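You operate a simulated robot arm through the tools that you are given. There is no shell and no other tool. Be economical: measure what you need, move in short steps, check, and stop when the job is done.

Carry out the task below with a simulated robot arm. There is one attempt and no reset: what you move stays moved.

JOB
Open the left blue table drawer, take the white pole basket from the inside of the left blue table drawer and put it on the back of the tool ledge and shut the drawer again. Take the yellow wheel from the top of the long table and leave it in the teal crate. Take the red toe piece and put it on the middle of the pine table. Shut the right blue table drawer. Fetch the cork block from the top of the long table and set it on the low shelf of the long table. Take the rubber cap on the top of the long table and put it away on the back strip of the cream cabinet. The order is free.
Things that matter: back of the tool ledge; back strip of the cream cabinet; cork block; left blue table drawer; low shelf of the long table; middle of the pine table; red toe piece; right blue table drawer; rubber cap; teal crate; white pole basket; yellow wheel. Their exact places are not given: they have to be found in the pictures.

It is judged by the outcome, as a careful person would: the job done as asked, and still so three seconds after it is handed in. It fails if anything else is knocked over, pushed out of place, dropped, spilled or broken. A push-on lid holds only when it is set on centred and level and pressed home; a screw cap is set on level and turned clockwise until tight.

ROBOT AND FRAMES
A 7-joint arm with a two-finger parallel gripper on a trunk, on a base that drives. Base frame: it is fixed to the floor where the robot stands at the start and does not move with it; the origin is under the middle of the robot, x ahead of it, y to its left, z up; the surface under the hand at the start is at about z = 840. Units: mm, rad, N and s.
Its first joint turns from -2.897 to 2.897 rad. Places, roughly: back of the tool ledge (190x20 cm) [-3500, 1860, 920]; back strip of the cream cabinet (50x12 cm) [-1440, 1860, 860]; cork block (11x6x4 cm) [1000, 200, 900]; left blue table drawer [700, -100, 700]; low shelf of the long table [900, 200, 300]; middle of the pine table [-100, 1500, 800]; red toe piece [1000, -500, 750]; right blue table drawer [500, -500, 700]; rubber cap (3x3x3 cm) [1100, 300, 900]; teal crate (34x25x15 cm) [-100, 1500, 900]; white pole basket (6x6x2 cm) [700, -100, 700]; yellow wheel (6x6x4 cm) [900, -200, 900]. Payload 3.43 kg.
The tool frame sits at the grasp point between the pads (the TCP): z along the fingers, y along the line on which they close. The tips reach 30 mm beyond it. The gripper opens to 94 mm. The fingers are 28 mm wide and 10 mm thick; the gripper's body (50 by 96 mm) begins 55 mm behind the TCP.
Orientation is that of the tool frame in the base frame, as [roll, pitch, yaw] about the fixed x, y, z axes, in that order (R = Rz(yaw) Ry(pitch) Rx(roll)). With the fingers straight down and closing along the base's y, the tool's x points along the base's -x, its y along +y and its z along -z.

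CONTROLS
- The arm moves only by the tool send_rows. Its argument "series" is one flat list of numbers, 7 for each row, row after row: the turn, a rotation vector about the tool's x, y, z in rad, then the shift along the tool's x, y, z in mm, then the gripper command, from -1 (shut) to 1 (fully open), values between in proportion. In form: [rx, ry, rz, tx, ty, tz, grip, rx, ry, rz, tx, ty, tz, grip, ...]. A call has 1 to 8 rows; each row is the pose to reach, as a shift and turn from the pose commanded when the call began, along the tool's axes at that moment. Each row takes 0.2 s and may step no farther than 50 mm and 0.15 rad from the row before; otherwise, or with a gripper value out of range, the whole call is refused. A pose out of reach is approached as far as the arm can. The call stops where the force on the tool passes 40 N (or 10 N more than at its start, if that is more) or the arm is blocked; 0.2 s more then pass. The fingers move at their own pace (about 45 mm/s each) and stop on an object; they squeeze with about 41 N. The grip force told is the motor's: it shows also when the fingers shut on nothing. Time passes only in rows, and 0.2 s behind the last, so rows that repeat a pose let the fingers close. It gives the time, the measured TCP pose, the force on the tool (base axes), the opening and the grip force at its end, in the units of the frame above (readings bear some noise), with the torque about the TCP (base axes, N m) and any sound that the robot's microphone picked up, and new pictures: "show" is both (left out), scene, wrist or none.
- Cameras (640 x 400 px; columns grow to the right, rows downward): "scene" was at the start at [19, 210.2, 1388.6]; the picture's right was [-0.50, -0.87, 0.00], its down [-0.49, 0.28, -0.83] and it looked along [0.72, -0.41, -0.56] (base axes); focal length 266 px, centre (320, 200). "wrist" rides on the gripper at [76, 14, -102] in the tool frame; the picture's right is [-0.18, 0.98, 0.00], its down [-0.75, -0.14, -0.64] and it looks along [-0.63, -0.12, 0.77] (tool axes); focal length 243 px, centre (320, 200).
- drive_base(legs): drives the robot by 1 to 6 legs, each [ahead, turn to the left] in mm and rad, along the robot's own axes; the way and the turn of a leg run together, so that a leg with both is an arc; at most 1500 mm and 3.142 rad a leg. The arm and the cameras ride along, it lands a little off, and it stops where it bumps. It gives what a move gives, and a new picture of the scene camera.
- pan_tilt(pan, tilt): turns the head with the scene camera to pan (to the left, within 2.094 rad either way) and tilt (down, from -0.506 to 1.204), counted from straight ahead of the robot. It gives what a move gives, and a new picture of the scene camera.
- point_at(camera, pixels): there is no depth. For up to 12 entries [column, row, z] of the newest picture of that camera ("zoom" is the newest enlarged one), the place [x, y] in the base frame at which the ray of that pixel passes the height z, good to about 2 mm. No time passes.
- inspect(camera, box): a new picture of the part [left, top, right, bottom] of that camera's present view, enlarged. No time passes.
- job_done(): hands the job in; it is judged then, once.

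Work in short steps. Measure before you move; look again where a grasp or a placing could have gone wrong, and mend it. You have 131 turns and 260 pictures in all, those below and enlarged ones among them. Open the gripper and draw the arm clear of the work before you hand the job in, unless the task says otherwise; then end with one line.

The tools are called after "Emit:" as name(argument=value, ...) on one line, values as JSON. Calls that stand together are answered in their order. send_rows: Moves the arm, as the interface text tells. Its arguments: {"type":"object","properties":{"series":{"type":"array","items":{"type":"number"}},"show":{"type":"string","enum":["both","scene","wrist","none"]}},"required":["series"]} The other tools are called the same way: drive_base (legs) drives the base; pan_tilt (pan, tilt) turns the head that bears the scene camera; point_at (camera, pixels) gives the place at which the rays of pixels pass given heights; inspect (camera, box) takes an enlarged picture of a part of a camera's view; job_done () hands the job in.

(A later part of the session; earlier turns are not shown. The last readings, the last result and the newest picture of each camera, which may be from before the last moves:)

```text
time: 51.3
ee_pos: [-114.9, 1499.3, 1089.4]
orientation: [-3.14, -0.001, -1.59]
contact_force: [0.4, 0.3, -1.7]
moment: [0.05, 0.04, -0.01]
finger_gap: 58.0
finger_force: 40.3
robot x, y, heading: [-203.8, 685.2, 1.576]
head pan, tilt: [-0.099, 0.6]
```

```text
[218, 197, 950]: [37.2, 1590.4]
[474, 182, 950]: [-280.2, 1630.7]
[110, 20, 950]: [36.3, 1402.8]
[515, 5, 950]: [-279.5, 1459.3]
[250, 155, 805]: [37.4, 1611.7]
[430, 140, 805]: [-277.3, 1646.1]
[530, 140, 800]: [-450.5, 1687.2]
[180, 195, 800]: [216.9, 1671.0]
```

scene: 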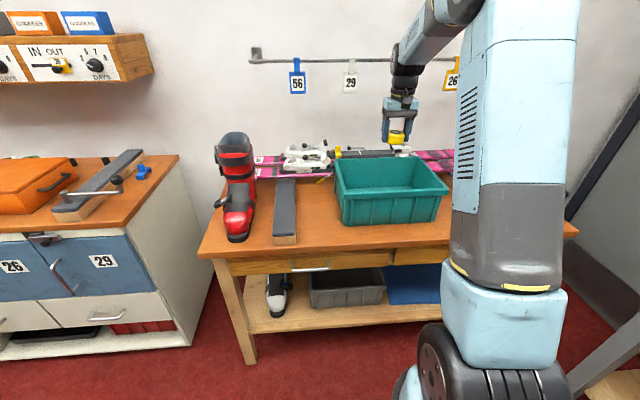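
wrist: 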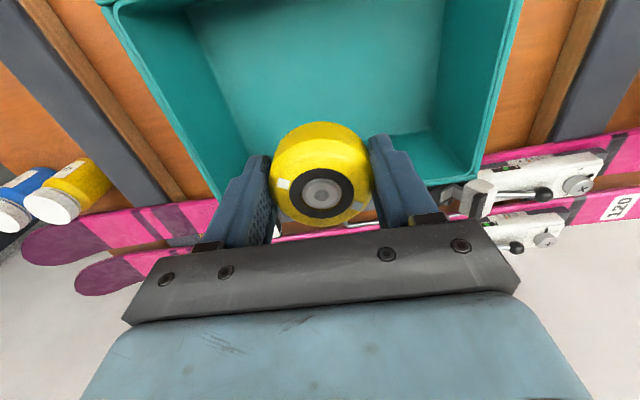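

Crate centre ≈ (-128,1492). Lower the wheel into it.

Emit:
send_rows(series=[0, 0, 0, 6, 8, 45, -1, 0, 0, 0, 6, 10, 90, -1, 0, 0, 0, 6, 10, 135, -1, 0, 0, 0, 6, 10, 180, -1, 0, 0, 0, 6, 10, 215, -1, 0, 0, 0, 6, 10, 236, -1])

```text
time: 52.7
ee_pos: [-125.2, 1492.7, 851.3]
orientation: [-3.14, -0.001, -1.592]
contact_force: [-0.1, 0.3, -1.2]
moment: [-0.02, -0.03, -0.03]
finger_gap: 58.3
finger_force: 41.3
robot x, y, heading: [-203.8, 681.8, 1.58]
head pan, tilt: [-0.099, 0.6]
```

scene: 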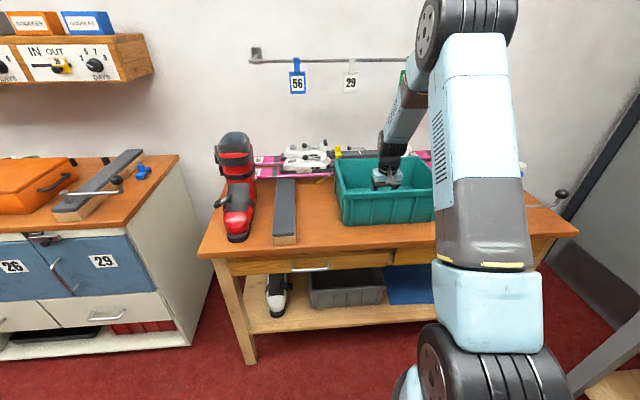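
wrist: 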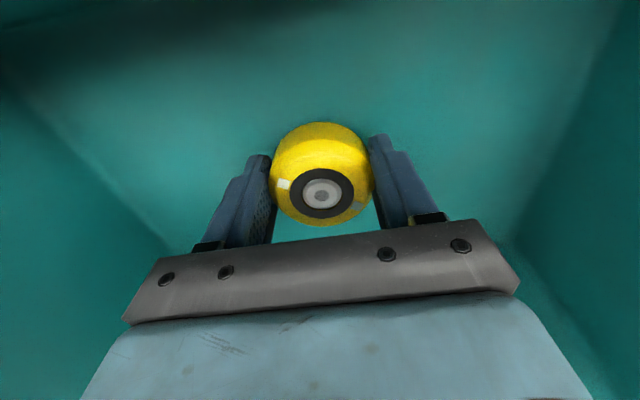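

Lower until contact, in small steps.

Emit:
send_rows(series=[0, 0, 0, 0, 0, 4, -1, 0, 0, 0, 0, 0, 8, -1, 0, 0, 0, 0, 0, 12, -1, 0, 0, 0, 0, 0, 16, -1], show="none")

```text
time: 53.7
ee_pos: [-125.1, 1493.4, 839.9]
orientation: [-3.139, 0.005, -1.594]
contact_force: [-0.2, 0.1, 32.7]
moment: [-0.67, 0.3, 0.05]
finger_gap: 58.2
finger_force: 40.8
robot x, y, heading: [-201.4, 687.4, 1.576]
head pan, tilt: [-0.099, 0.6]
```

Touched down at z≈841. Ease up, open, and rise.

Emit:
send_rows(series=[0, 0, 0, 0, 0, -3, -1, 0, 0, 0, 0, 0, -3, 0.6, 0, 0, 0, 0, 0, -3, 0.6, 0, 0, 0, 0, 0, -45, 0.6, 0, 0, 0, 0, 0, -90, 0.6, 0, 0, 0, 0, 0, -135, 0.6, 0, 0, 0, 0, 0, -180, 0.6, 0, 0, 0, 0, 0, -225, 0.6], show="wrist")

```text
time: 55.5
ee_pos: [-123.6, 1492.9, 1060.4]
orientation: [-3.142, -0.001, -1.592]
contact_force: [-0.9, 0.2, -1.1]
moment: [-0.03, -0.01, 0.04]
finger_gap: 75.0
finger_force: 0.0
robot x, y, heading: [-204.7, 685.4, 1.579]
head pan, tilt: [-0.099, 0.6]
```

wrist: 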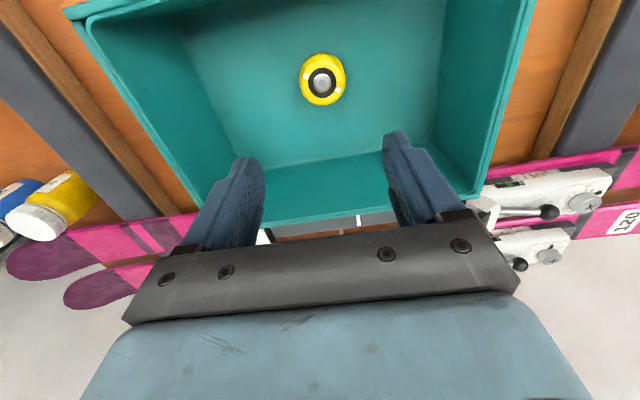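

Wheel is in the crate. Retract and drive back to the long table.

Emit:
send_rows(series=[0, 0, 0, 0, 0, -45, 0, 0, 0, 0, 0, 0, -90, 0, 0, 0, 0, 45, 0, -90, 0, 0, 0, 0, 90, 0, -90, 0, 0, 0, 0, 135, 0, -90, 0, 0, 0, 0, 180, 0, -90, 0], show="none")

Emit:
drive_base(legs=[[-560, 0], [0, -1.578], [150, 0]])

Emit:
pan_tilt(pan=0.0, tilt=0.75)

```text
time: 56.9
ee_pos: [-127.5, 1312.0, 1149.1]
orientation: [-3.141, -0.002, -1.593]
contact_force: [0.0, -0.4, -0.7]
moment: [-0.08, -0.01, 0.01]
finger_gap: 47.0
finger_force: 0.1
robot x, y, heading: [-202.4, 685.4, 1.581]
head pan, tilt: [-0.099, 0.6]
```

```text
time: 63.3
ee_pos: [412.7, 297.5, 1150.0]
orientation: [3.14, 0.0, -2.762]
contact_force: [-1.6, 0.8, 0.5]
moment: [-0.02, 0.03, 0.0]
finger_gap: 46.9
finger_force: 0.0
robot x, y, heading: [-224.2, 189.3, 0.372]
head pan, tilt: [-0.099, 0.6]
stopped in leg 2: the robot was blocked; the commanded pose is now the measured one
```

scene: 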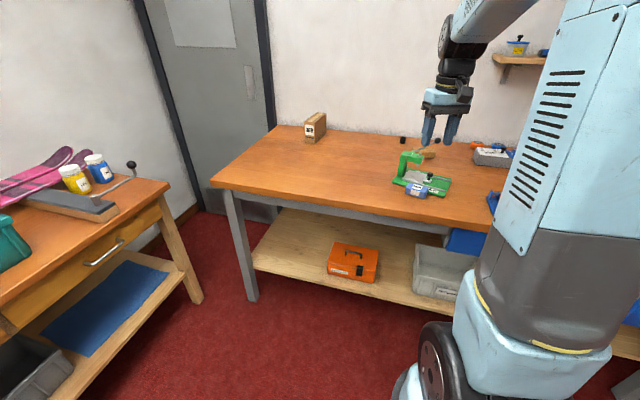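

```text
time: 64.0
ee_pos: [412.2, 299.6, 1148.8]
orientation: [3.141, 0.0, -2.763]
contact_force: [-0.1, 0.8, 0.3]
moment: [0.06, 0.01, -0.01]
finger_gap: 47.0
finger_force: 0.0
robot x, y, heading: [-224.3, 187.3, 0.372]
head pan, tilt: [0.0, 0.75]
```

scene: 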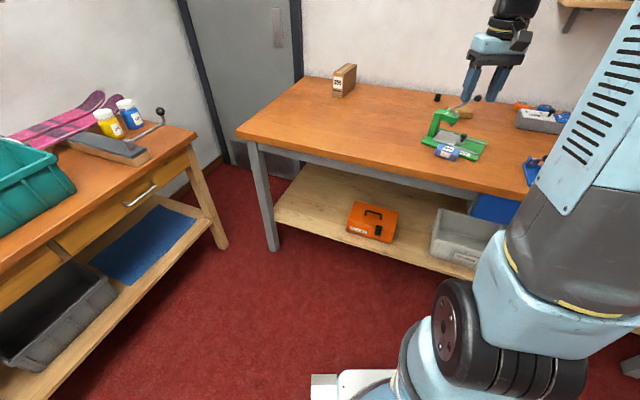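

Blocked again mid-turn, now in apparently free space. I check what is touching around the robot.

Emit:
pan_tilt(pan=-1.6, tilt=1.0)

Emit:
pan_tilt(pan=2.09, tilt=1.1)

Emit:
pan_tilt(pan=-2.09, tilt=0.5)

```text
time: 65.7
ee_pos: [412.5, 296.8, 1149.6]
orientation: [3.141, 0.002, -2.763]
contact_force: [0.9, -0.9, 1.1]
moment: [-0.01, 0.03, -0.04]
finger_gap: 47.2
finger_force: 0.0
robot x, y, heading: [-226.5, 188.7, 0.372]
head pan, tilt: [-1.6, 1.0]
```

scene: 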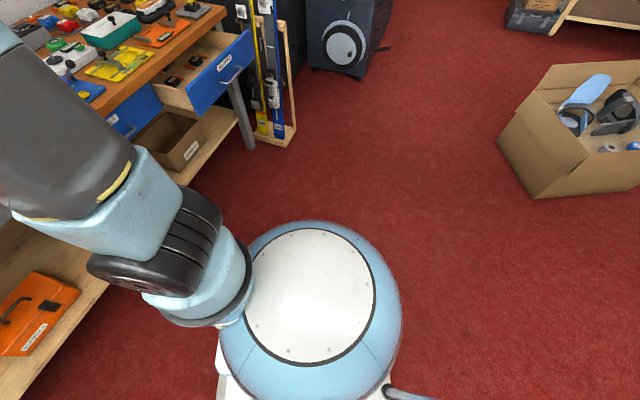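

```text
time: 68.7
ee_pos: [413.1, 297.0, 1149.6]
orientation: [-3.141, 0.001, -2.761]
contact_force: [0.5, 0.2, 0.1]
moment: [-0.01, -0.04, -0.01]
finger_gap: 47.1
finger_force: 0.1
robot x, y, heading: [-225.6, 189.8, 0.372]
head pan, tilt: [2.089, 1.1]
```

scene: 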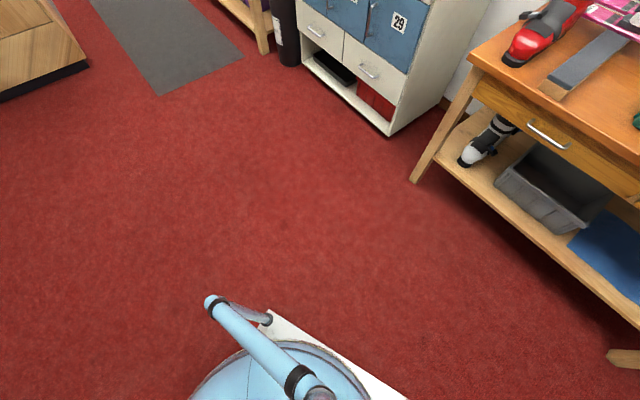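

```text
time: 72.1
ee_pos: [413.0, 298.2, 1150.8]
orientation: [-3.14, -0.001, -2.763]
contact_force: [-0.9, -0.1, 0.0]
moment: [0.01, 0.0, 0.01]
finger_gap: 46.9
finger_force: 0.0
robot x, y, heading: [-224.6, 189.1, 0.374]
head pan, tilt: [-2.089, 0.499]
```

scene: 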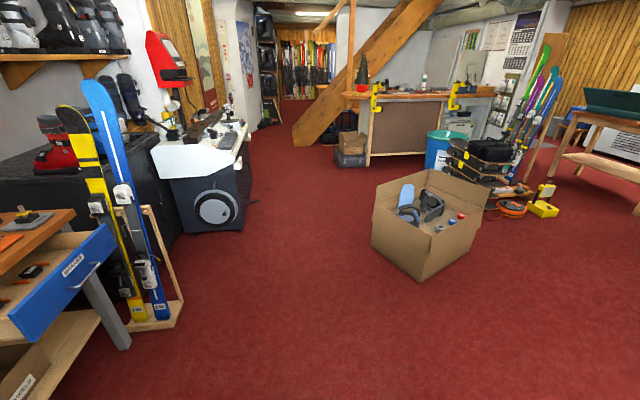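

Emit:
pan_tilt(pan=-1.3, tilt=1.1)

Emit:
point_at(camera="scene", pixels=[[340, 263, 300], [340, 263, 250], [165, 190, 600], [165, 190, 800], [275, 155, 700], [250, 330, 50], [385, 375, 50], [215, 235, 500], [423, 290, 200], [295, 220, 300]])

```text
time: 73.3
ee_pos: [412.7, 298.6, 1149.7]
orientation: [3.141, -0.001, -2.762]
contact_force: [1.2, 0.4, 0.6]
moment: [-0.01, -0.01, 0.0]
finger_gap: 47.1
finger_force: 0.1
robot x, y, heading: [-227.0, 187.5, 0.371]
head pan, tilt: [-1.3, 1.1]
```

scene: 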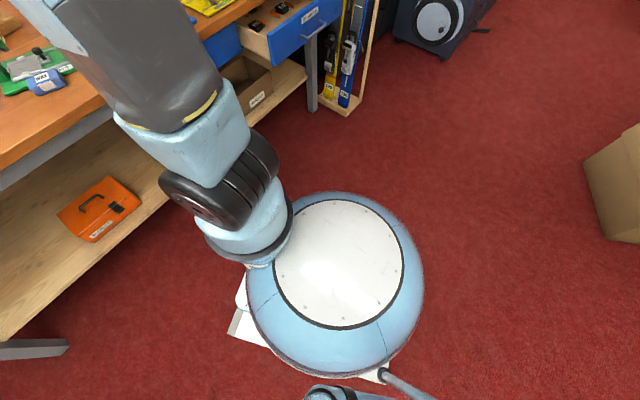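

```text
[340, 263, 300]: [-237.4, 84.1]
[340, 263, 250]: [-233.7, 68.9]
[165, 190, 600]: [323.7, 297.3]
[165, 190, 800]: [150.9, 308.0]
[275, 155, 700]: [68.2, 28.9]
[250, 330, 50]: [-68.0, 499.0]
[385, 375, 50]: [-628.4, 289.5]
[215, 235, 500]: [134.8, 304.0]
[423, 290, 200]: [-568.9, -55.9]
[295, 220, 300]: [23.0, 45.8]
```

Nothing touches the robot; both stops came after exactly ~1.2 rad in one leg, so I'll split turns into short legs. Continue: turn to heading 0.

Emit:
drive_base(legs=[[0, -0.372]])

Emit:
pan_tilt(pan=0.0, tilt=0.75)

```text
time: 74.9
ee_pos: [409.9, 56.3, 1148.4]
orientation: [-3.14, -0.002, -3.136]
contact_force: [0.8, -0.8, -0.2]
moment: [-0.01, 0.0, 0.0]
finger_gap: 47.1
finger_force: 0.1
robot x, y, heading: [-224.6, 214.1, -0.001]
head pan, tilt: [-1.3, 1.1]
```

scene: 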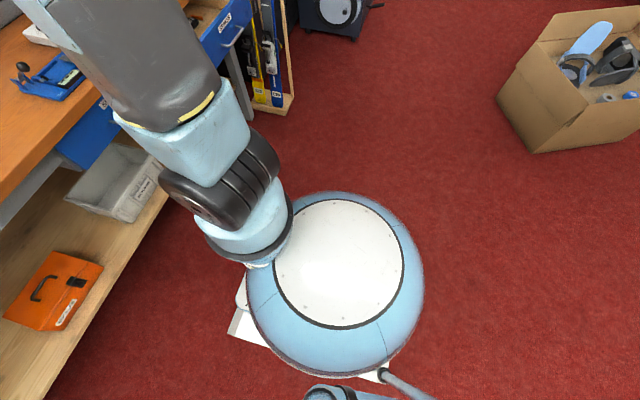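

```text
time: 76.4
ee_pos: [408.7, 55.6, 1150.4]
orientation: [3.14, -0.001, -3.138]
contact_force: [0.4, -0.8, -0.9]
moment: [0.03, -0.01, -0.03]
finger_gap: 47.0
finger_force: 0.2
robot x, y, heading: [-226.6, 215.1, 0.006]
head pan, tilt: [0.0, 0.75]
```

scene: 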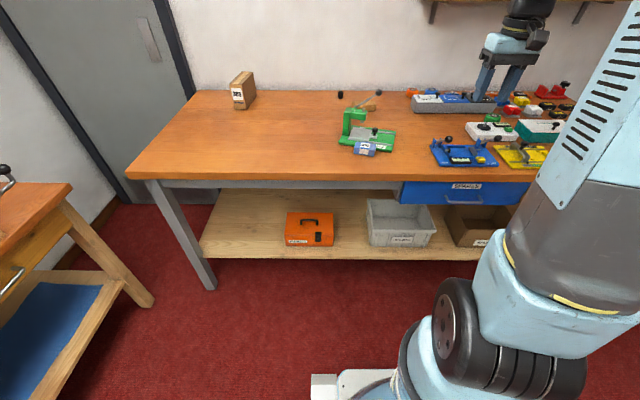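

Heading 0 at (-226,215). Drive ahead 200 to stand before the press.

Emit:
drive_base(legs=[[200, 0]])

Emit:
inspect(camera="wrist", box=[160, 0, 640, 300])

```text
time: 78.0
ee_pos: [612.9, 59.6, 1149.9]
orientation: [3.141, 0.001, -3.132]
contact_force: [-0.3, -0.6, -0.8]
moment: [-0.01, 0.01, 0.0]
finger_gap: 47.0
finger_force: 0.1
robot x, y, heading: [-25.2, 213.2, 0.004]
head pan, tilt: [0.0, 0.75]
```

scene: 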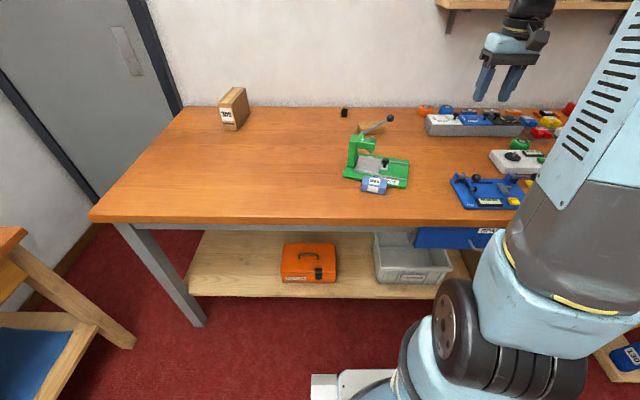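

```text
1.33 times, centred on (400, 150) of wrist
```

zoom: 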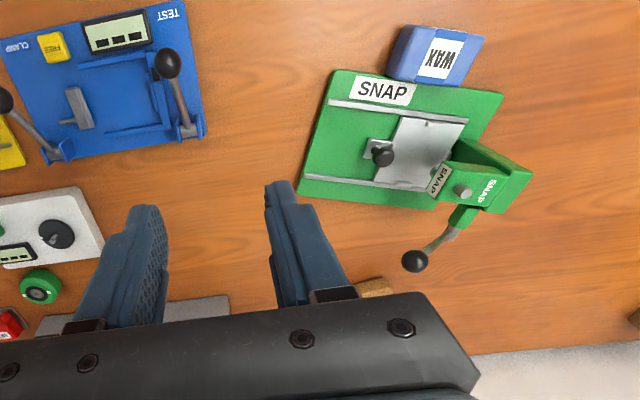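

Emit:
inspect(camera="scene", box=[330, 100, 426, 200])

Emit:
inspect(camera="wrist", box=[450, 80, 580, 210])

```text
4.00 times, centred on (378, 150) of scene
```

zoom: 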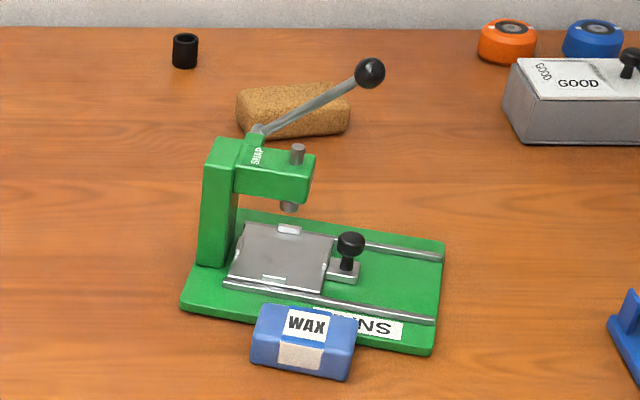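

```text
3.08 times, centred on (515, 145) of wrist
```

zoom: 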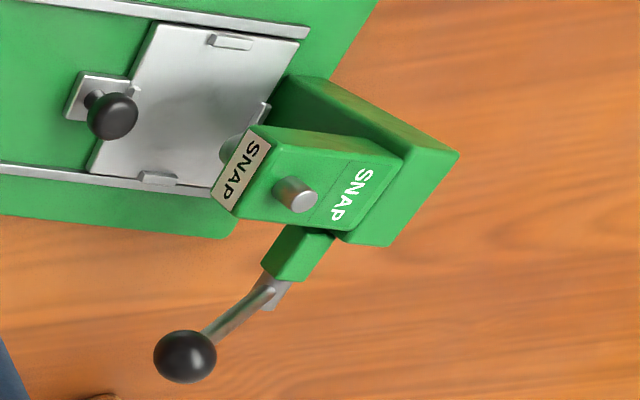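

Emit:
point_at(camera="zoom", pixels=[[283, 188, 940], [283, 188, 960], [283, 188, 980], [395, 157, 940], [395, 157, 960], [355, 222, 940], [250, 128, 940], [230, 205, 940], [459, 155, 940], [388, 245, 940], [185, 356, 1000]])

Emit:
point_at(camera="scene", pixels=[[372.2, 136.7, 940], [372.2, 136.7, 960], [372.2, 136.7, 980], [349, 139, 940], [349, 139, 960], [354, 134.5, 940], [354, 134.5, 920], [377, 140, 940], [390.5, 118, 1000]])

```text
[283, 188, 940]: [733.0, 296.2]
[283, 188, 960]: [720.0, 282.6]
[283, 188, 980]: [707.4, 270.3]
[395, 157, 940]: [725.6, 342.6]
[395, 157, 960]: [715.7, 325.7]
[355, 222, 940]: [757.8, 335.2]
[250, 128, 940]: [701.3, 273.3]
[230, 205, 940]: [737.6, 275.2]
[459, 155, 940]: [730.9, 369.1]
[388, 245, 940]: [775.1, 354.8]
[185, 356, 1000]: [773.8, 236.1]
```

```text
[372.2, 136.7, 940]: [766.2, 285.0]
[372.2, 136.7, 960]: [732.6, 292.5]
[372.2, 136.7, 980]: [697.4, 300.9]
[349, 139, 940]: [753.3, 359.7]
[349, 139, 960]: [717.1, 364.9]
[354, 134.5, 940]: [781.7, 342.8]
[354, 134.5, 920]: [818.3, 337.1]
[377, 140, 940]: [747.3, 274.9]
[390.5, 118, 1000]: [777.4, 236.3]
```

Column of the press: top z≈948, about 47 mm wide across, outer edge mid at (750,354). I'll grip it there and slide/turn the press back. Move above it, yawing the tool.

Emit:
send_rows(series=[0, 0, -0.148, -17, 36, 0, 1, 0, 0, -0.296, -34, 72, 0, 1, 0, 0, -0.444, -52, 108, 0, 1, 0, 0, -0.592, -69, 144, 0, 1, 0, 0, -0.74, -86, 180, 0, 1, 0, 0, -0.888, -103, 216, 0, 1, 0, 0, -1.036, -121, 252, 0, 1, 0, 0, -1.184, -138, 287, 0, 1], show="none")

Emit:
send_rows(series=[0, 0, -0.11, 0, 0, 0, 1, 0, 0, -0.11, 0, 0, 30, 1])

```text
time: 79.8
ee_pos: [746.6, 346.8, 1152.0]
orientation: [3.141, 0.0, -1.946]
contact_force: [-0.2, 0.5, 0.6]
moment: [0.02, -0.02, -0.01]
finger_gap: 94.1
finger_force: 0.0
robot x, y, heading: [-20.7, 214.0, 0.008]
head pan, tilt: [0.0, 0.75]
```

```text
time: 80.4
ee_pos: [749.2, 347.0, 1121.2]
orientation: [3.141, 0.001, -1.839]
contact_force: [-0.2, 0.1, -0.8]
moment: [0.0, -0.01, -0.01]
finger_gap: 94.1
finger_force: 0.1
robot x, y, heading: [-21.9, 212.0, 0.009]
head pan, tilt: [0.0, 0.75]
```

scene: 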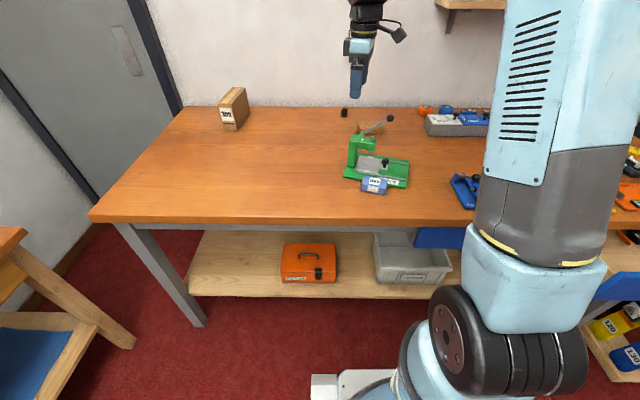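
wrist: 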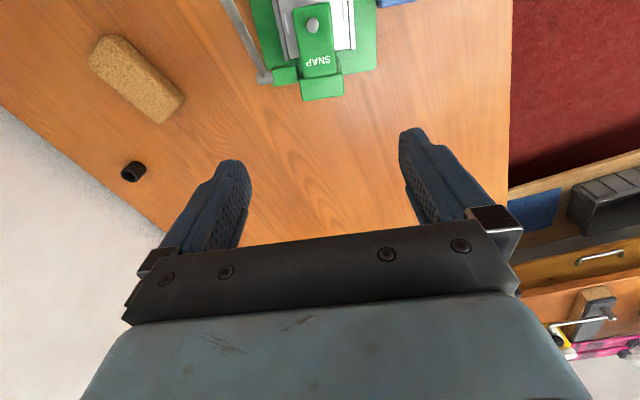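

Emit:
inspect(camera="wrist", box=[240, 0, 400, 100])

```text
4.00 times, centred on (320, 50) of wrist
```

zoom: 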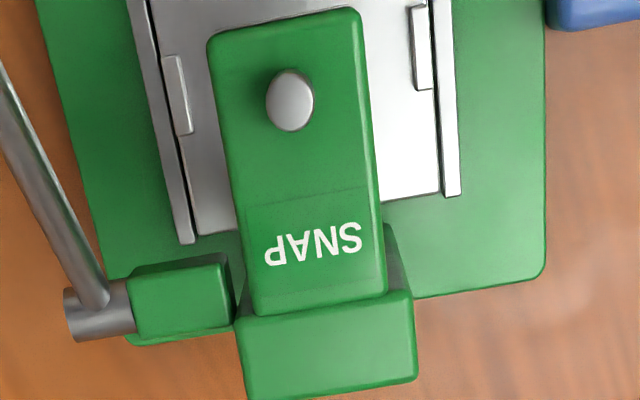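

Emit:
point_at(camera="zoom", pixels=[[240, 322, 945], [412, 292, 945], [250, 398, 945], [418, 380, 945], [232, 330, 935], [260, 316, 950], [388, 298, 950], [212, 38, 950], [358, 8, 950], [130, 340, 935]])

```text
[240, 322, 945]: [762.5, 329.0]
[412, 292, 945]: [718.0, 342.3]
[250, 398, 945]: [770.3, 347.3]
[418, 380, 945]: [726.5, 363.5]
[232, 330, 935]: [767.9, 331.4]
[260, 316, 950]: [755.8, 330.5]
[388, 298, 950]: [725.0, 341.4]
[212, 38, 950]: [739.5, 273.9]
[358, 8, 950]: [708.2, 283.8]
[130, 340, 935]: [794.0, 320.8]
```

Column top centre (744,345.5), 46 mm wide. Descend around it to z≈918 and close.

Emit:
send_rows(series=[0, 0, 0.03, -1, 4, 45, 1, 0, 0, 0.03, -1, 4, 90, 1, 0, 0, 0.03, -1, 4, 130, 1, 0, 0, 0.03, -1, 4, 170, 1, 0, 0, 0.03, -1, 4, 203, 1])

```text
time: 81.4
ee_pos: [747.8, 350.5, 970.5]
orientation: [-3.131, 0.003, -1.871]
contact_force: [-1.3, -1.2, 6.2]
moment: [-0.17, -0.24, -0.15]
finger_gap: 93.7
finger_force: 0.1
robot x, y, heading: [-22.1, 217.8, 0.002]
head pan, tilt: [0.0, 0.75]
stopped in row 4: the force on the tool passed its limit at 72 N (the readings are from after the stop); the commanded pose is now the measured one
```

scene: 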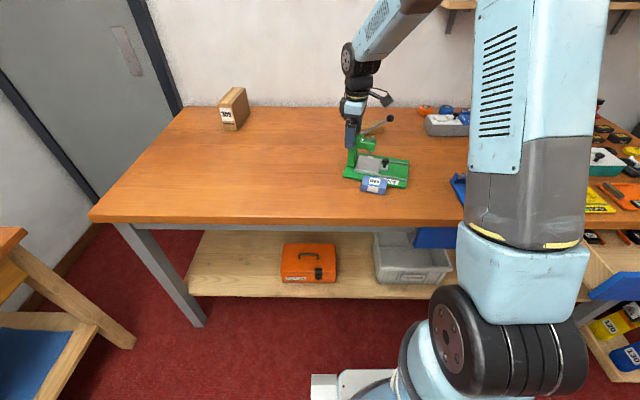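
wrist: 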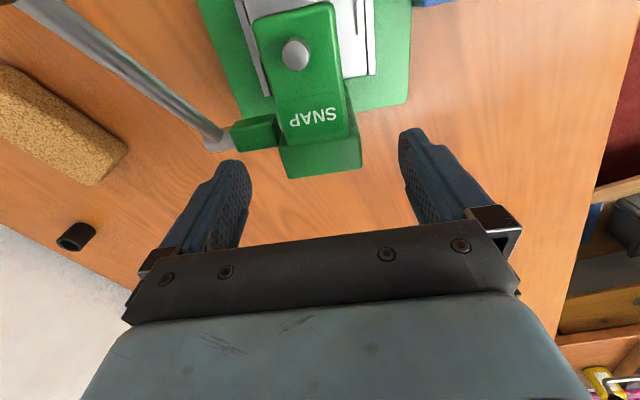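

The finger landed on the lever's pivot boss. Rise, and instead grip the press's beam (31 mm wide), 46 mm farther in, with a 60 mm opening.

Emit:
send_rows(series=[0, 0, 0, 0, 0, -40, 0.3, 0, 0, 0, 0, 0, -80, 0.3, 0, 0, 0, 0, 0, -120, 0.3, 0, 0, 0, 0, 0, -120, 0.3])

Emit:
inspect(camera="wrist", box=[240, 0, 400, 100])

Emit:
point_at(camera="zoom", pixels=[[320, 200, 948]])

```text
time: 82.4
ee_pos: [747.1, 350.3, 1088.0]
orientation: [-3.131, 0.004, -1.869]
contact_force: [-0.7, -0.6, -0.7]
moment: [0.03, 0.0, 0.01]
finger_gap: 61.2
finger_force: 0.0
robot x, y, heading: [-19.3, 214.8, 0.008]
head pan, tilt: [0.0, 0.75]
```

scene: 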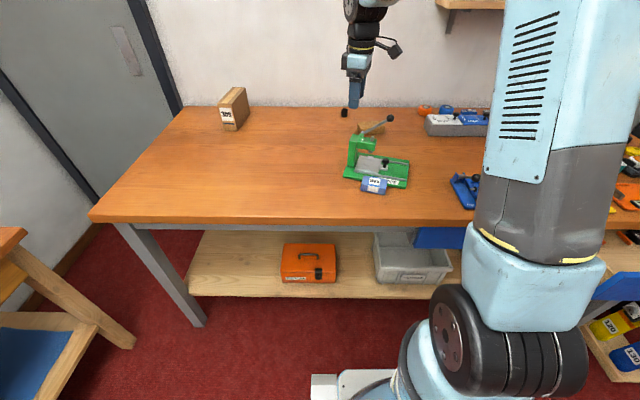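
wrist: 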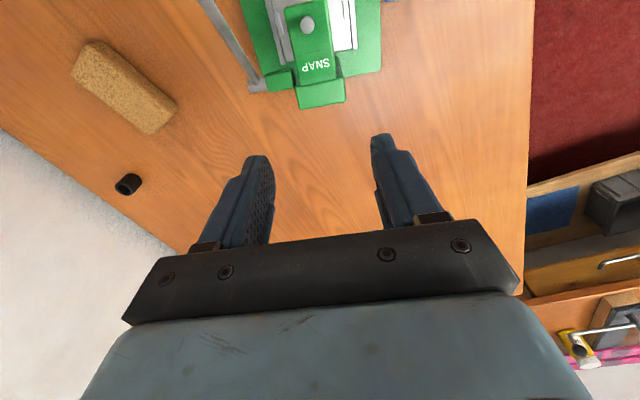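

```text
4.00 times, centred on (320, 50) of wrist
```

zoom: 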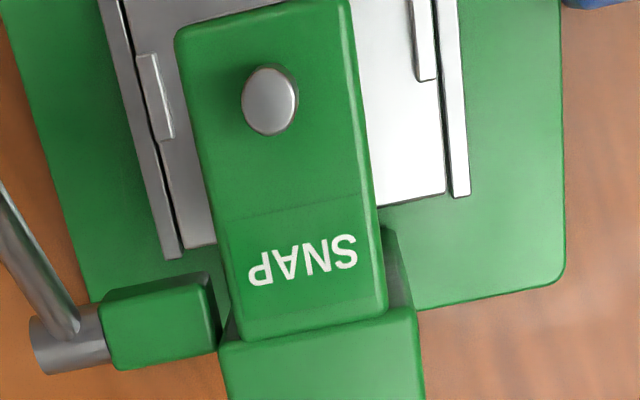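

```text
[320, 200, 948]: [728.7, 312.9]
```

Emit:
point_at(camera="zoom", pixels=[[176, 40, 948], [348, 5, 948], [240, 340, 948], [386, 305, 948], [203, 170, 948], [366, 150, 948], [215, 290, 940], [105, 305, 940], [70, 350, 940]])

```text
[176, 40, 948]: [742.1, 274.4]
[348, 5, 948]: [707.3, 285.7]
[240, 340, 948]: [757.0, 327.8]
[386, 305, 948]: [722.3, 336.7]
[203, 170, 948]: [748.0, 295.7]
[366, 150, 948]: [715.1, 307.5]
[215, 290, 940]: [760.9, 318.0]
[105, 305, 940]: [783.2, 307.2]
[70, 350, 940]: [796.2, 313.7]
```

Emit:
send_rows(series=[0, 0, -0.02, 25, 1, 0, 0.3, 0, 0, -0.02, 49.6, 1, 0, 0.3, 0, 0, -0.02, 49.6, 1, 45, 0.3, 0, 0, -0.02, 49.6, 1, 90, 0.3, 0, 0, -0.02, 49.6, 1, 120, 0.3, 0, 0, -0.02, 49.6, 1, 140, 0.3, 0, 0, -0.02, 49.6, 1, 154, 0.3])

```text
time: 84.0
ee_pos: [733.4, 300.9, 934.7]
orientation: [-3.13, 0.002, -1.852]
contact_force: [-0.8, -0.4, 0.3]
moment: [0.01, -0.02, -0.01]
finger_gap: 61.2
finger_force: 0.1
robot x, y, heading: [-23.0, 212.6, 0.008]
head pan, tilt: [0.0, 0.75]
```

scene: 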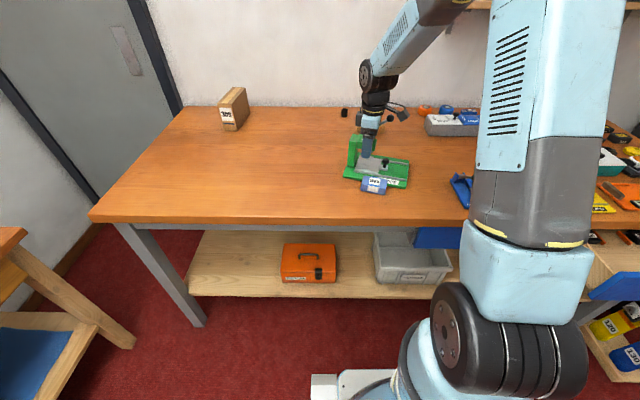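
wrist: 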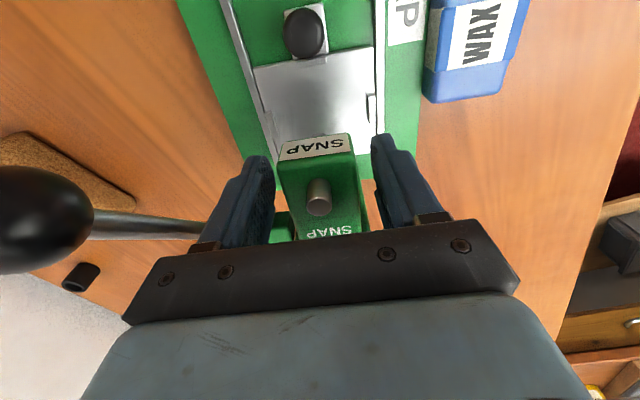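

Well straddled. Close on the beam.

Emit:
send_rows(series=[0, 0, 0, 0, 0, 0, -1, 0, 0, 0, 0, 0, 0, -1, 0, 0, 0, 0, 0, 0, -1, 0, 0, 0, 0, 0, 0, -1, 0, 0, 0, 0, 0, -4, -1], show="wrist")

```text
time: 85.2
ee_pos: [733.4, 301.2, 937.8]
orientation: [-3.135, 0.003, -1.852]
contact_force: [0.6, 0.1, -33.8]
moment: [0.53, -0.04, -0.01]
finger_gap: 40.5
finger_force: 40.3
robot x, y, heading: [-23.9, 213.5, 0.008]
head pan, tilt: [0.0, 0.75]
```

wrist: 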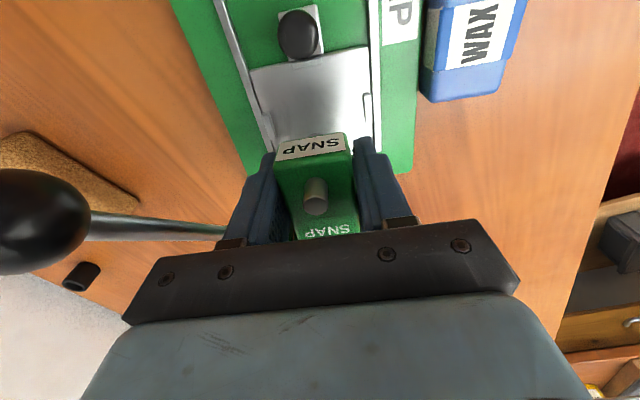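

Gripped firmly at 40.5 mm with the press nearly lifted (34 N). Slide it away from the wax first: toward +x, then -y.

Emit:
send_rows(series=[0, 0, 0, -5, -19, 0, -1, 0, 0, 0, -11, -38, 0, -1, 0, 0, 0, 8, -50, 0, -1, 0, 0, 0, 28, -62, 0, -1, 0, 0, 0, 48, -75, 0, -1, 0, 0, 0, 68, -87, 0, -1, 0, 0, 0, 88, -99, 0, -1, 0, 0, 0, 106, -111, 0, -1])

```text
time: 87.0
ee_pos: [813.0, 167.6, 938.8]
orientation: [-3.133, 0.003, -1.85]
contact_force: [0.1, -1.1, -26.6]
moment: [-0.57, 0.74, 0.3]
finger_gap: 40.5
finger_force: 41.0
robot x, y, heading: [-20.6, 213.3, 0.005]
head pan, tilt: [0.0, 0.75]
```

scene: 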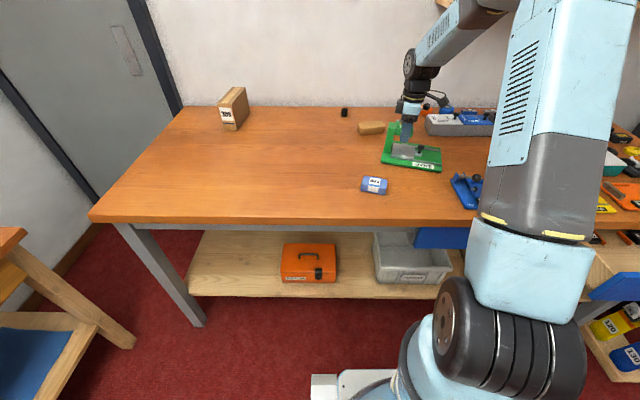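
wrist: 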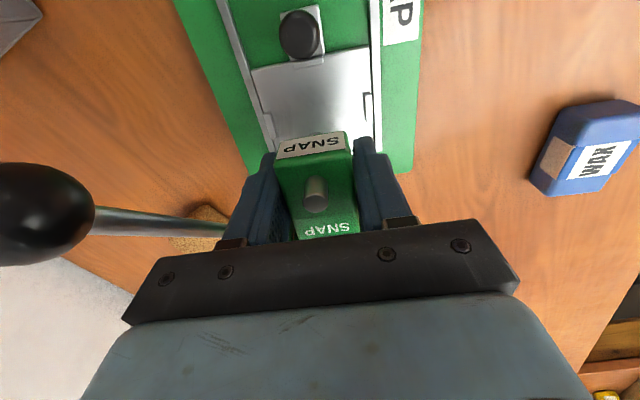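

Slides cleanly. Now rotate it clockwise about its own centre while easing toward -y.

Emit:
send_rows(series=[0, 0, 0.148, 5.2, -7.1, 0, -1, 0, 0, 0.296, 11.3, -14.2, 0, -1, 0, 0, 0.444, 18.2, -20.8, 0, -1, 0, 0, 0.592, 25.8, -27.3, 0, -1, 0, 0, 0.74, 34.3, -33.2, 0, -1, 0, 0, 0.888, 43.3, -38.5, 0, -1, 0, 0, 1.036, 52.8, -43.2, 0, -1, 0, 0, 1.184, 62.7, -47.1, 0, -1])

```text
time: 88.8
ee_pos: [839.1, 96.1, 939.6]
orientation: [-3.139, 0.009, -3.037]
contact_force: [1.2, -0.4, -12.1]
moment: [-0.14, 0.15, 1.33]
finger_gap: 41.6
finger_force: 41.2
robot x, y, heading: [-23.7, 213.2, 0.01]
head pan, tilt: [0.0, 0.75]
```

scene: 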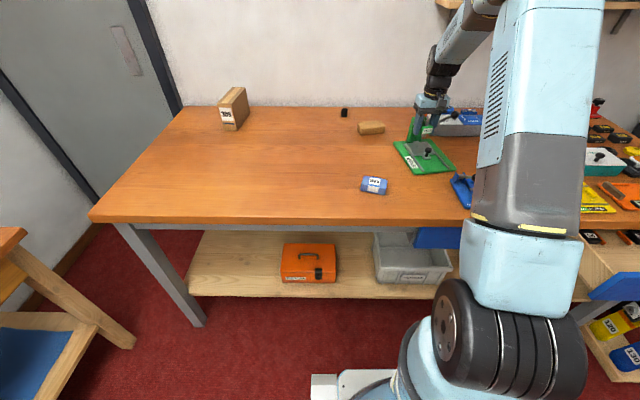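
wrist: 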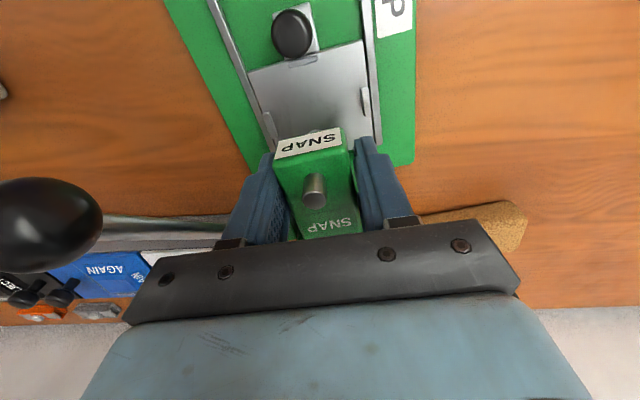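

Emit:
inspect(camera="scene", box=[380, 90, 500, 190])

Emit:
point_at(camera="wrist", pixels=[[105, 248, 895], [60, 262, 895], [480, 215, 880], [0, 90, 860], [415, 165, 848], [250, 168, 848]])

```text
4.00 times, centred on (440, 140) of scene
```

zoom: 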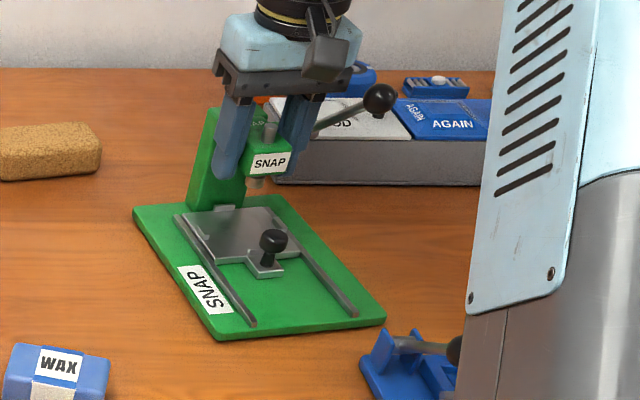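

```text
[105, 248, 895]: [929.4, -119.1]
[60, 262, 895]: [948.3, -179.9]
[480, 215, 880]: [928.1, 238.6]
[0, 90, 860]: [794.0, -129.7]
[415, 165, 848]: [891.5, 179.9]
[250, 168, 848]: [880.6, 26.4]
```

Emit:
point_at(camera="zoom", pixels=[[133, 210, 848], [213, 333, 848], [386, 313, 848], [275, 196, 848], [275, 184, 840], [378, 98, 1000], [363, 368, 845], [5, 395, 840], [95, 400, 840]])

```text
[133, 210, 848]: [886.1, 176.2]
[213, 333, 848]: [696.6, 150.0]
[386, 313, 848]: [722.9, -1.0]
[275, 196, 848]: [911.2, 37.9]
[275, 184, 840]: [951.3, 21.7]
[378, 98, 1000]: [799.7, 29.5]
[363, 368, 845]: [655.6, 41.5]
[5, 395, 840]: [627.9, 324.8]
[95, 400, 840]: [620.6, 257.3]
```

Press is now at ~8.5°, centre (804,88). Finish: turn another 0.2 rad and slide to y≈-33.

Emit:
send_rows(series=[0, 0, 0.07, 2, -18, 0, -1, 0, 0, 0.14, 4, -36, 0, -1, 0, 0, 0.2, 6, -55, 0, -1, 0, 0, 0.2, 8, -74, 0, -1, 0, 0, 0.2, 10, -93, 0, -1, 0, 0, 0.2, 12, -112, 0, -1, 0, 0, 0.2, 14, -130, 0, -1])

Emit:
inspect(camera="scene", box=[380, 90, 500, 190])

Emit:
point_at(camera="zoom", pixels=[[320, 200, 848]])

```text
time: 90.4
ee_pos: [839.0, -34.4, 940.7]
orientation: [3.141, 0.015, 3.046]
contact_force: [2.2, 13.5, 11.2]
moment: [-0.01, 0.23, -0.85]
finger_gap: 40.3
finger_force: 41.0
robot x, y, heading: [-20.7, 213.1, 0.007]
head pan, tilt: [0.0, 0.75]
```

scene: 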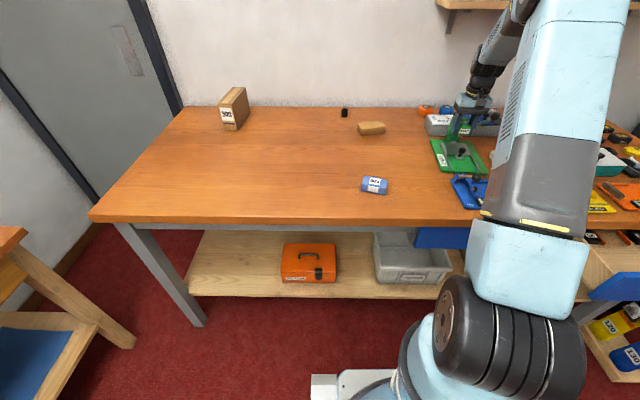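
wrist: 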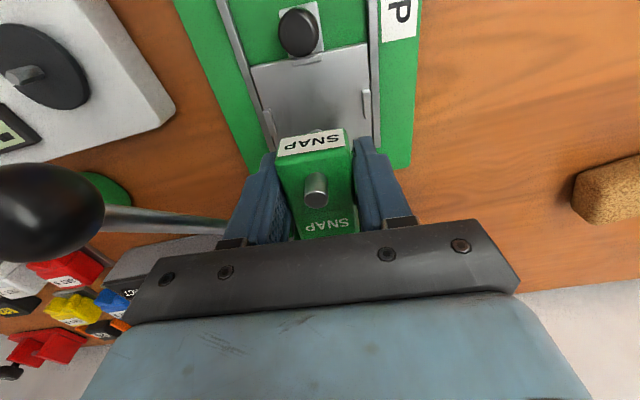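

```text
4.00 times, centred on (440, 140) of scene
```

zoom: 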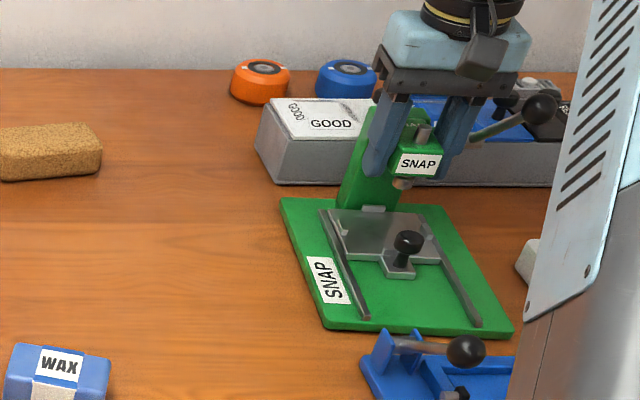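

```text
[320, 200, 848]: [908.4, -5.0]
```

Emit:
point_at(camera="zoom", pixels=[[325, 325, 848], [513, 331, 848], [282, 199, 848], [443, 206, 848], [370, 368, 845]])

```text
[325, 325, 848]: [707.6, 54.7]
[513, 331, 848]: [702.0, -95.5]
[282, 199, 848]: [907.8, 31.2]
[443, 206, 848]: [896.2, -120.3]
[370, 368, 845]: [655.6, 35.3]
```

Centre is right, (803,-33), but turned ~3.5° too far. A small back-turn and +5 mm in y, then measure again.

Emit:
send_rows(series=[0, 0, 0, 0, 0, -2, -1, 0, 0, -0.035, 0, 2, -2, -1, 0, 0, -0.07, 0, 5, -2, -1, 0, 0, -0.07, 0, 5, -2, -1], show="none")

Emit:
inspect(camera="scene", box=[380, 90, 500, 190])

```text
time: 91.4
ee_pos: [837.1, -29.7, 941.1]
orientation: [3.141, 0.009, 3.119]
contact_force: [-6.7, -8.6, -0.2]
moment: [-0.43, -0.99, -0.7]
finger_gap: 41.4
finger_force: 41.1
robot x, y, heading: [-21.5, 211.6, 0.002]
head pan, tilt: [0.0, 0.75]
```

```text
4.00 times, centred on (440, 140) of scene
```

zoom: 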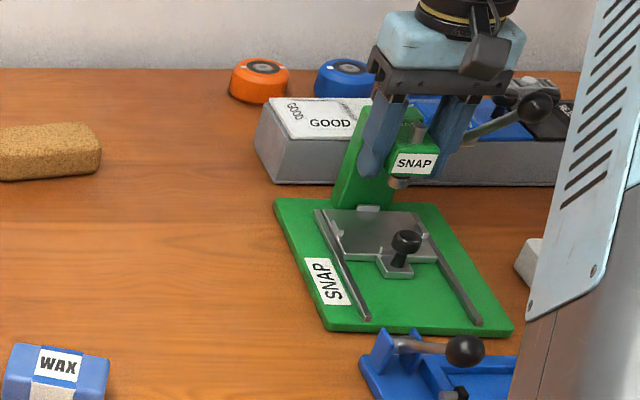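

Emit:
point_at(camera="zoom", pixels=[[325, 327, 848], [513, 331, 848], [274, 200, 848], [440, 206, 848]])

```text
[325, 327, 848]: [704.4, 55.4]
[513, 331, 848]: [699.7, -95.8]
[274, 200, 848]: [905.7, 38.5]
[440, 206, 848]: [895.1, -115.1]
```

Within a few mm of its original corners ((703,57),(712,-103),(891,43)). Release and rise.

Emit:
send_rows(series=[0, 0, 0, 0, 0, 1, 0.3, 0, 0, 0, 0, 0, 1, 0.3, 0, 0, 0, 0, 0, 1, 0.3, 0, 0, 0, 0, 0, -35, 0.3, 0, 0, 0, 0, 0, -75, 0.3, 0, 0, 0, 0, 0, -120, 0.3, 0, 0, 0, 0, 0, -165, 0.3])

Emit:
inspect(camera="scene", box=[340, 100, 500, 200])

```text
time: 93.0
ee_pos: [836.6, -29.8, 1105.5]
orientation: [-3.14, 0.007, 3.12]
contact_force: [0.8, -0.5, 0.8]
moment: [0.02, 0.02, 0.02]
finger_gap: 61.4
finger_force: 0.0
robot x, y, heading: [-21.3, 211.2, 0.009]
head pan, tilt: [0.0, 0.75]
```

scene: 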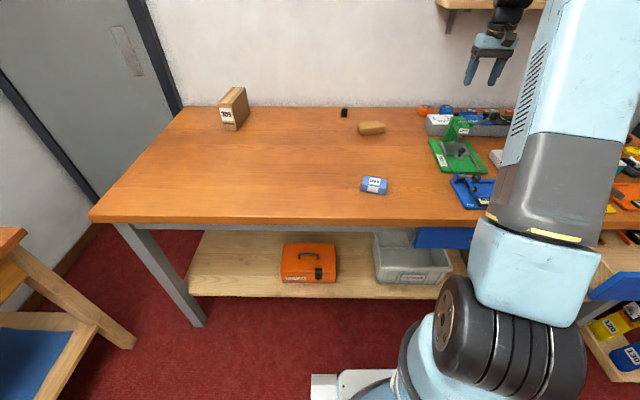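
wrist: 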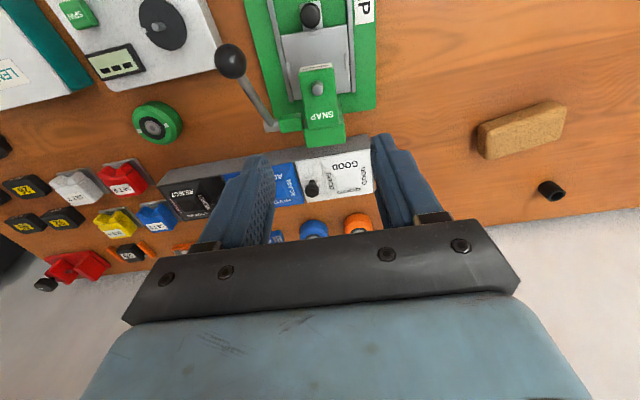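

```text
4.00 times, centred on (420, 150) of scene
```

zoom: 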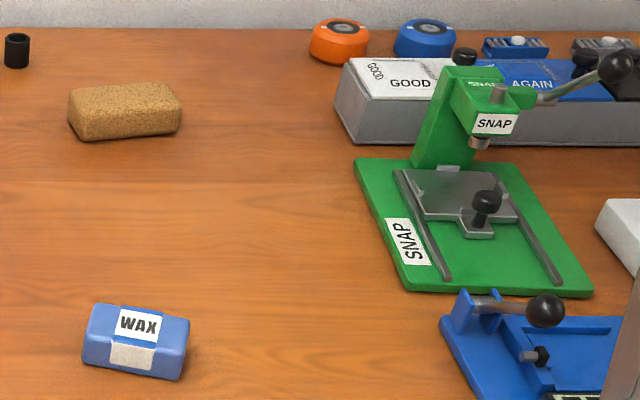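

Press is back. Now the wax: measure its present place against the original (front bottom edge (637,290)–(646,216)).

Emit:
point_at(camera="zoom", pixels=[[84, 364, 840], [178, 381, 840], [86, 340, 865], [180, 354, 865], [95, 305, 872], [190, 322, 872], [138, 335, 870]])

```text
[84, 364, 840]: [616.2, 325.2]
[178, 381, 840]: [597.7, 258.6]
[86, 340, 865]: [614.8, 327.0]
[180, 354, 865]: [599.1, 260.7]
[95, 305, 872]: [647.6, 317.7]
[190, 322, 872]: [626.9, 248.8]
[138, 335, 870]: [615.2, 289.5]
```

Wax centre ≈ (622,288), turned -15.5°. Move above it with the tool turned to match.

Emit:
send_rows(series=[0, 0, 0.031, 27.7, 39.1, 0, 1, 0, 0, 0.062, 55.5, 78.2, 0, 1, 0, 0, 0.093, 83.2, 117.4, 0, 1, 0, 0, 0.124, 111, 156.5, 0, 1, 0, 0, 0.155, 138.7, 195.6, 0, 1, 0, 0, 0.186, 166.5, 234.7, 0, 1, 0, 0, 0.217, 194.2, 273.9, 0, 1, 0, 0, 0.25, 222, 313, 0, 1], show="none")

Emit:
send_rows(series=[0, 0, 0, 0, 0, 45, 1, 0, 0, 0, 0, 0, 90, 1], show="wrist")

```text
time: 94.8
ee_pos: [621.8, 286.9, 1105.6]
orientation: [3.138, 0.011, 2.868]
contact_force: [-0.1, -0.2, -1.1]
moment: [0.06, 0.0, 0.02]
finger_gap: 94.0
finger_force: 0.0
robot x, y, heading: [-20.4, 215.3, 0.007]
head pan, tilt: [0.0, 0.75]
```

```text
time: 95.4
ee_pos: [621.1, 287.1, 1014.1]
orientation: [3.137, 0.01, 2.867]
contact_force: [0.9, 0.5, 0.4]
moment: [0.0, -0.04, 0.02]
finger_gap: 93.9
finger_force: 0.1
robot x, y, heading: [-21.2, 215.9, 0.005]
head pan, tilt: [0.0, 0.75]
```

wrist: 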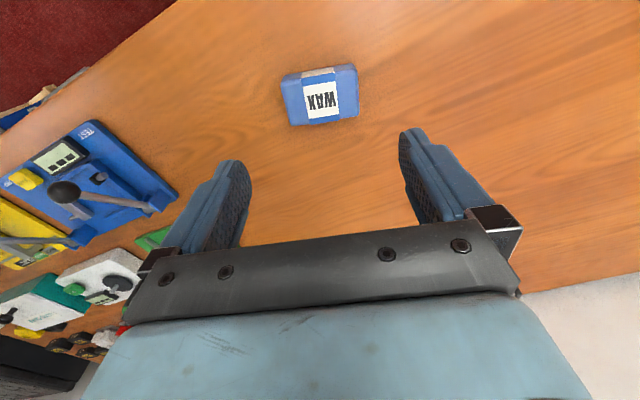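

Emit:
point_at(camera="wrist", pixels=[[289, 125, 870], [358, 115, 870], [281, 82, 870], [355, 68, 870], [322, 97, 872]])

```text
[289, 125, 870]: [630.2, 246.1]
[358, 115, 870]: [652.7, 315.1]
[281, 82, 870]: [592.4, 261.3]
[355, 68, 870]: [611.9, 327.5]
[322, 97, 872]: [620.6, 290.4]
```

Aligned. Descend to 874 and grip.

Emit:
send_rows(series=[0, 0, 0.02, 0, 0, 45, 1, 0, 0, 0.02, 0, 0, 90, 1, 0, 0, 0.02, 0, 0, 120, 1, 0, 0, 0.02, 0, 0, 140, 1, 0, 0, 0.02, 0, 0, 140, -1, 0, 0, 0.02, 0, 0, 140, -1, 0, 0, 0.02, 0, 0, 140, -1, 0, 0, 0.02, 0, 0, 120, -1], show="wrist")

```text
time: 97.2
ee_pos: [623.8, 287.0, 895.9]
orientation: [3.138, 0.009, 2.849]
contact_force: [0.0, -0.4, -1.1]
moment: [0.02, 0.02, -0.01]
finger_gap: 74.1
finger_force: 40.4
robot x, y, heading: [-19.7, 216.0, 0.007]
head pan, tilt: [0.0, 0.75]
```

wrist: 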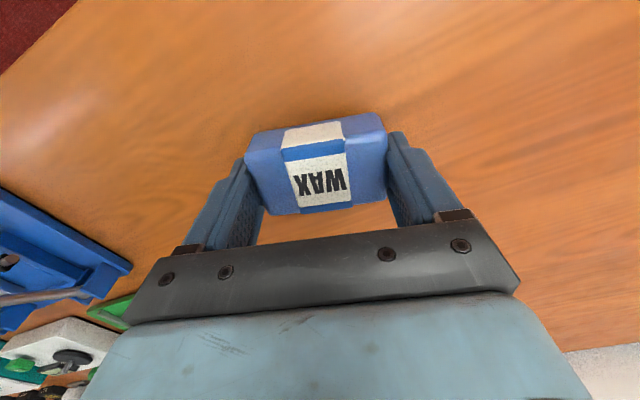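

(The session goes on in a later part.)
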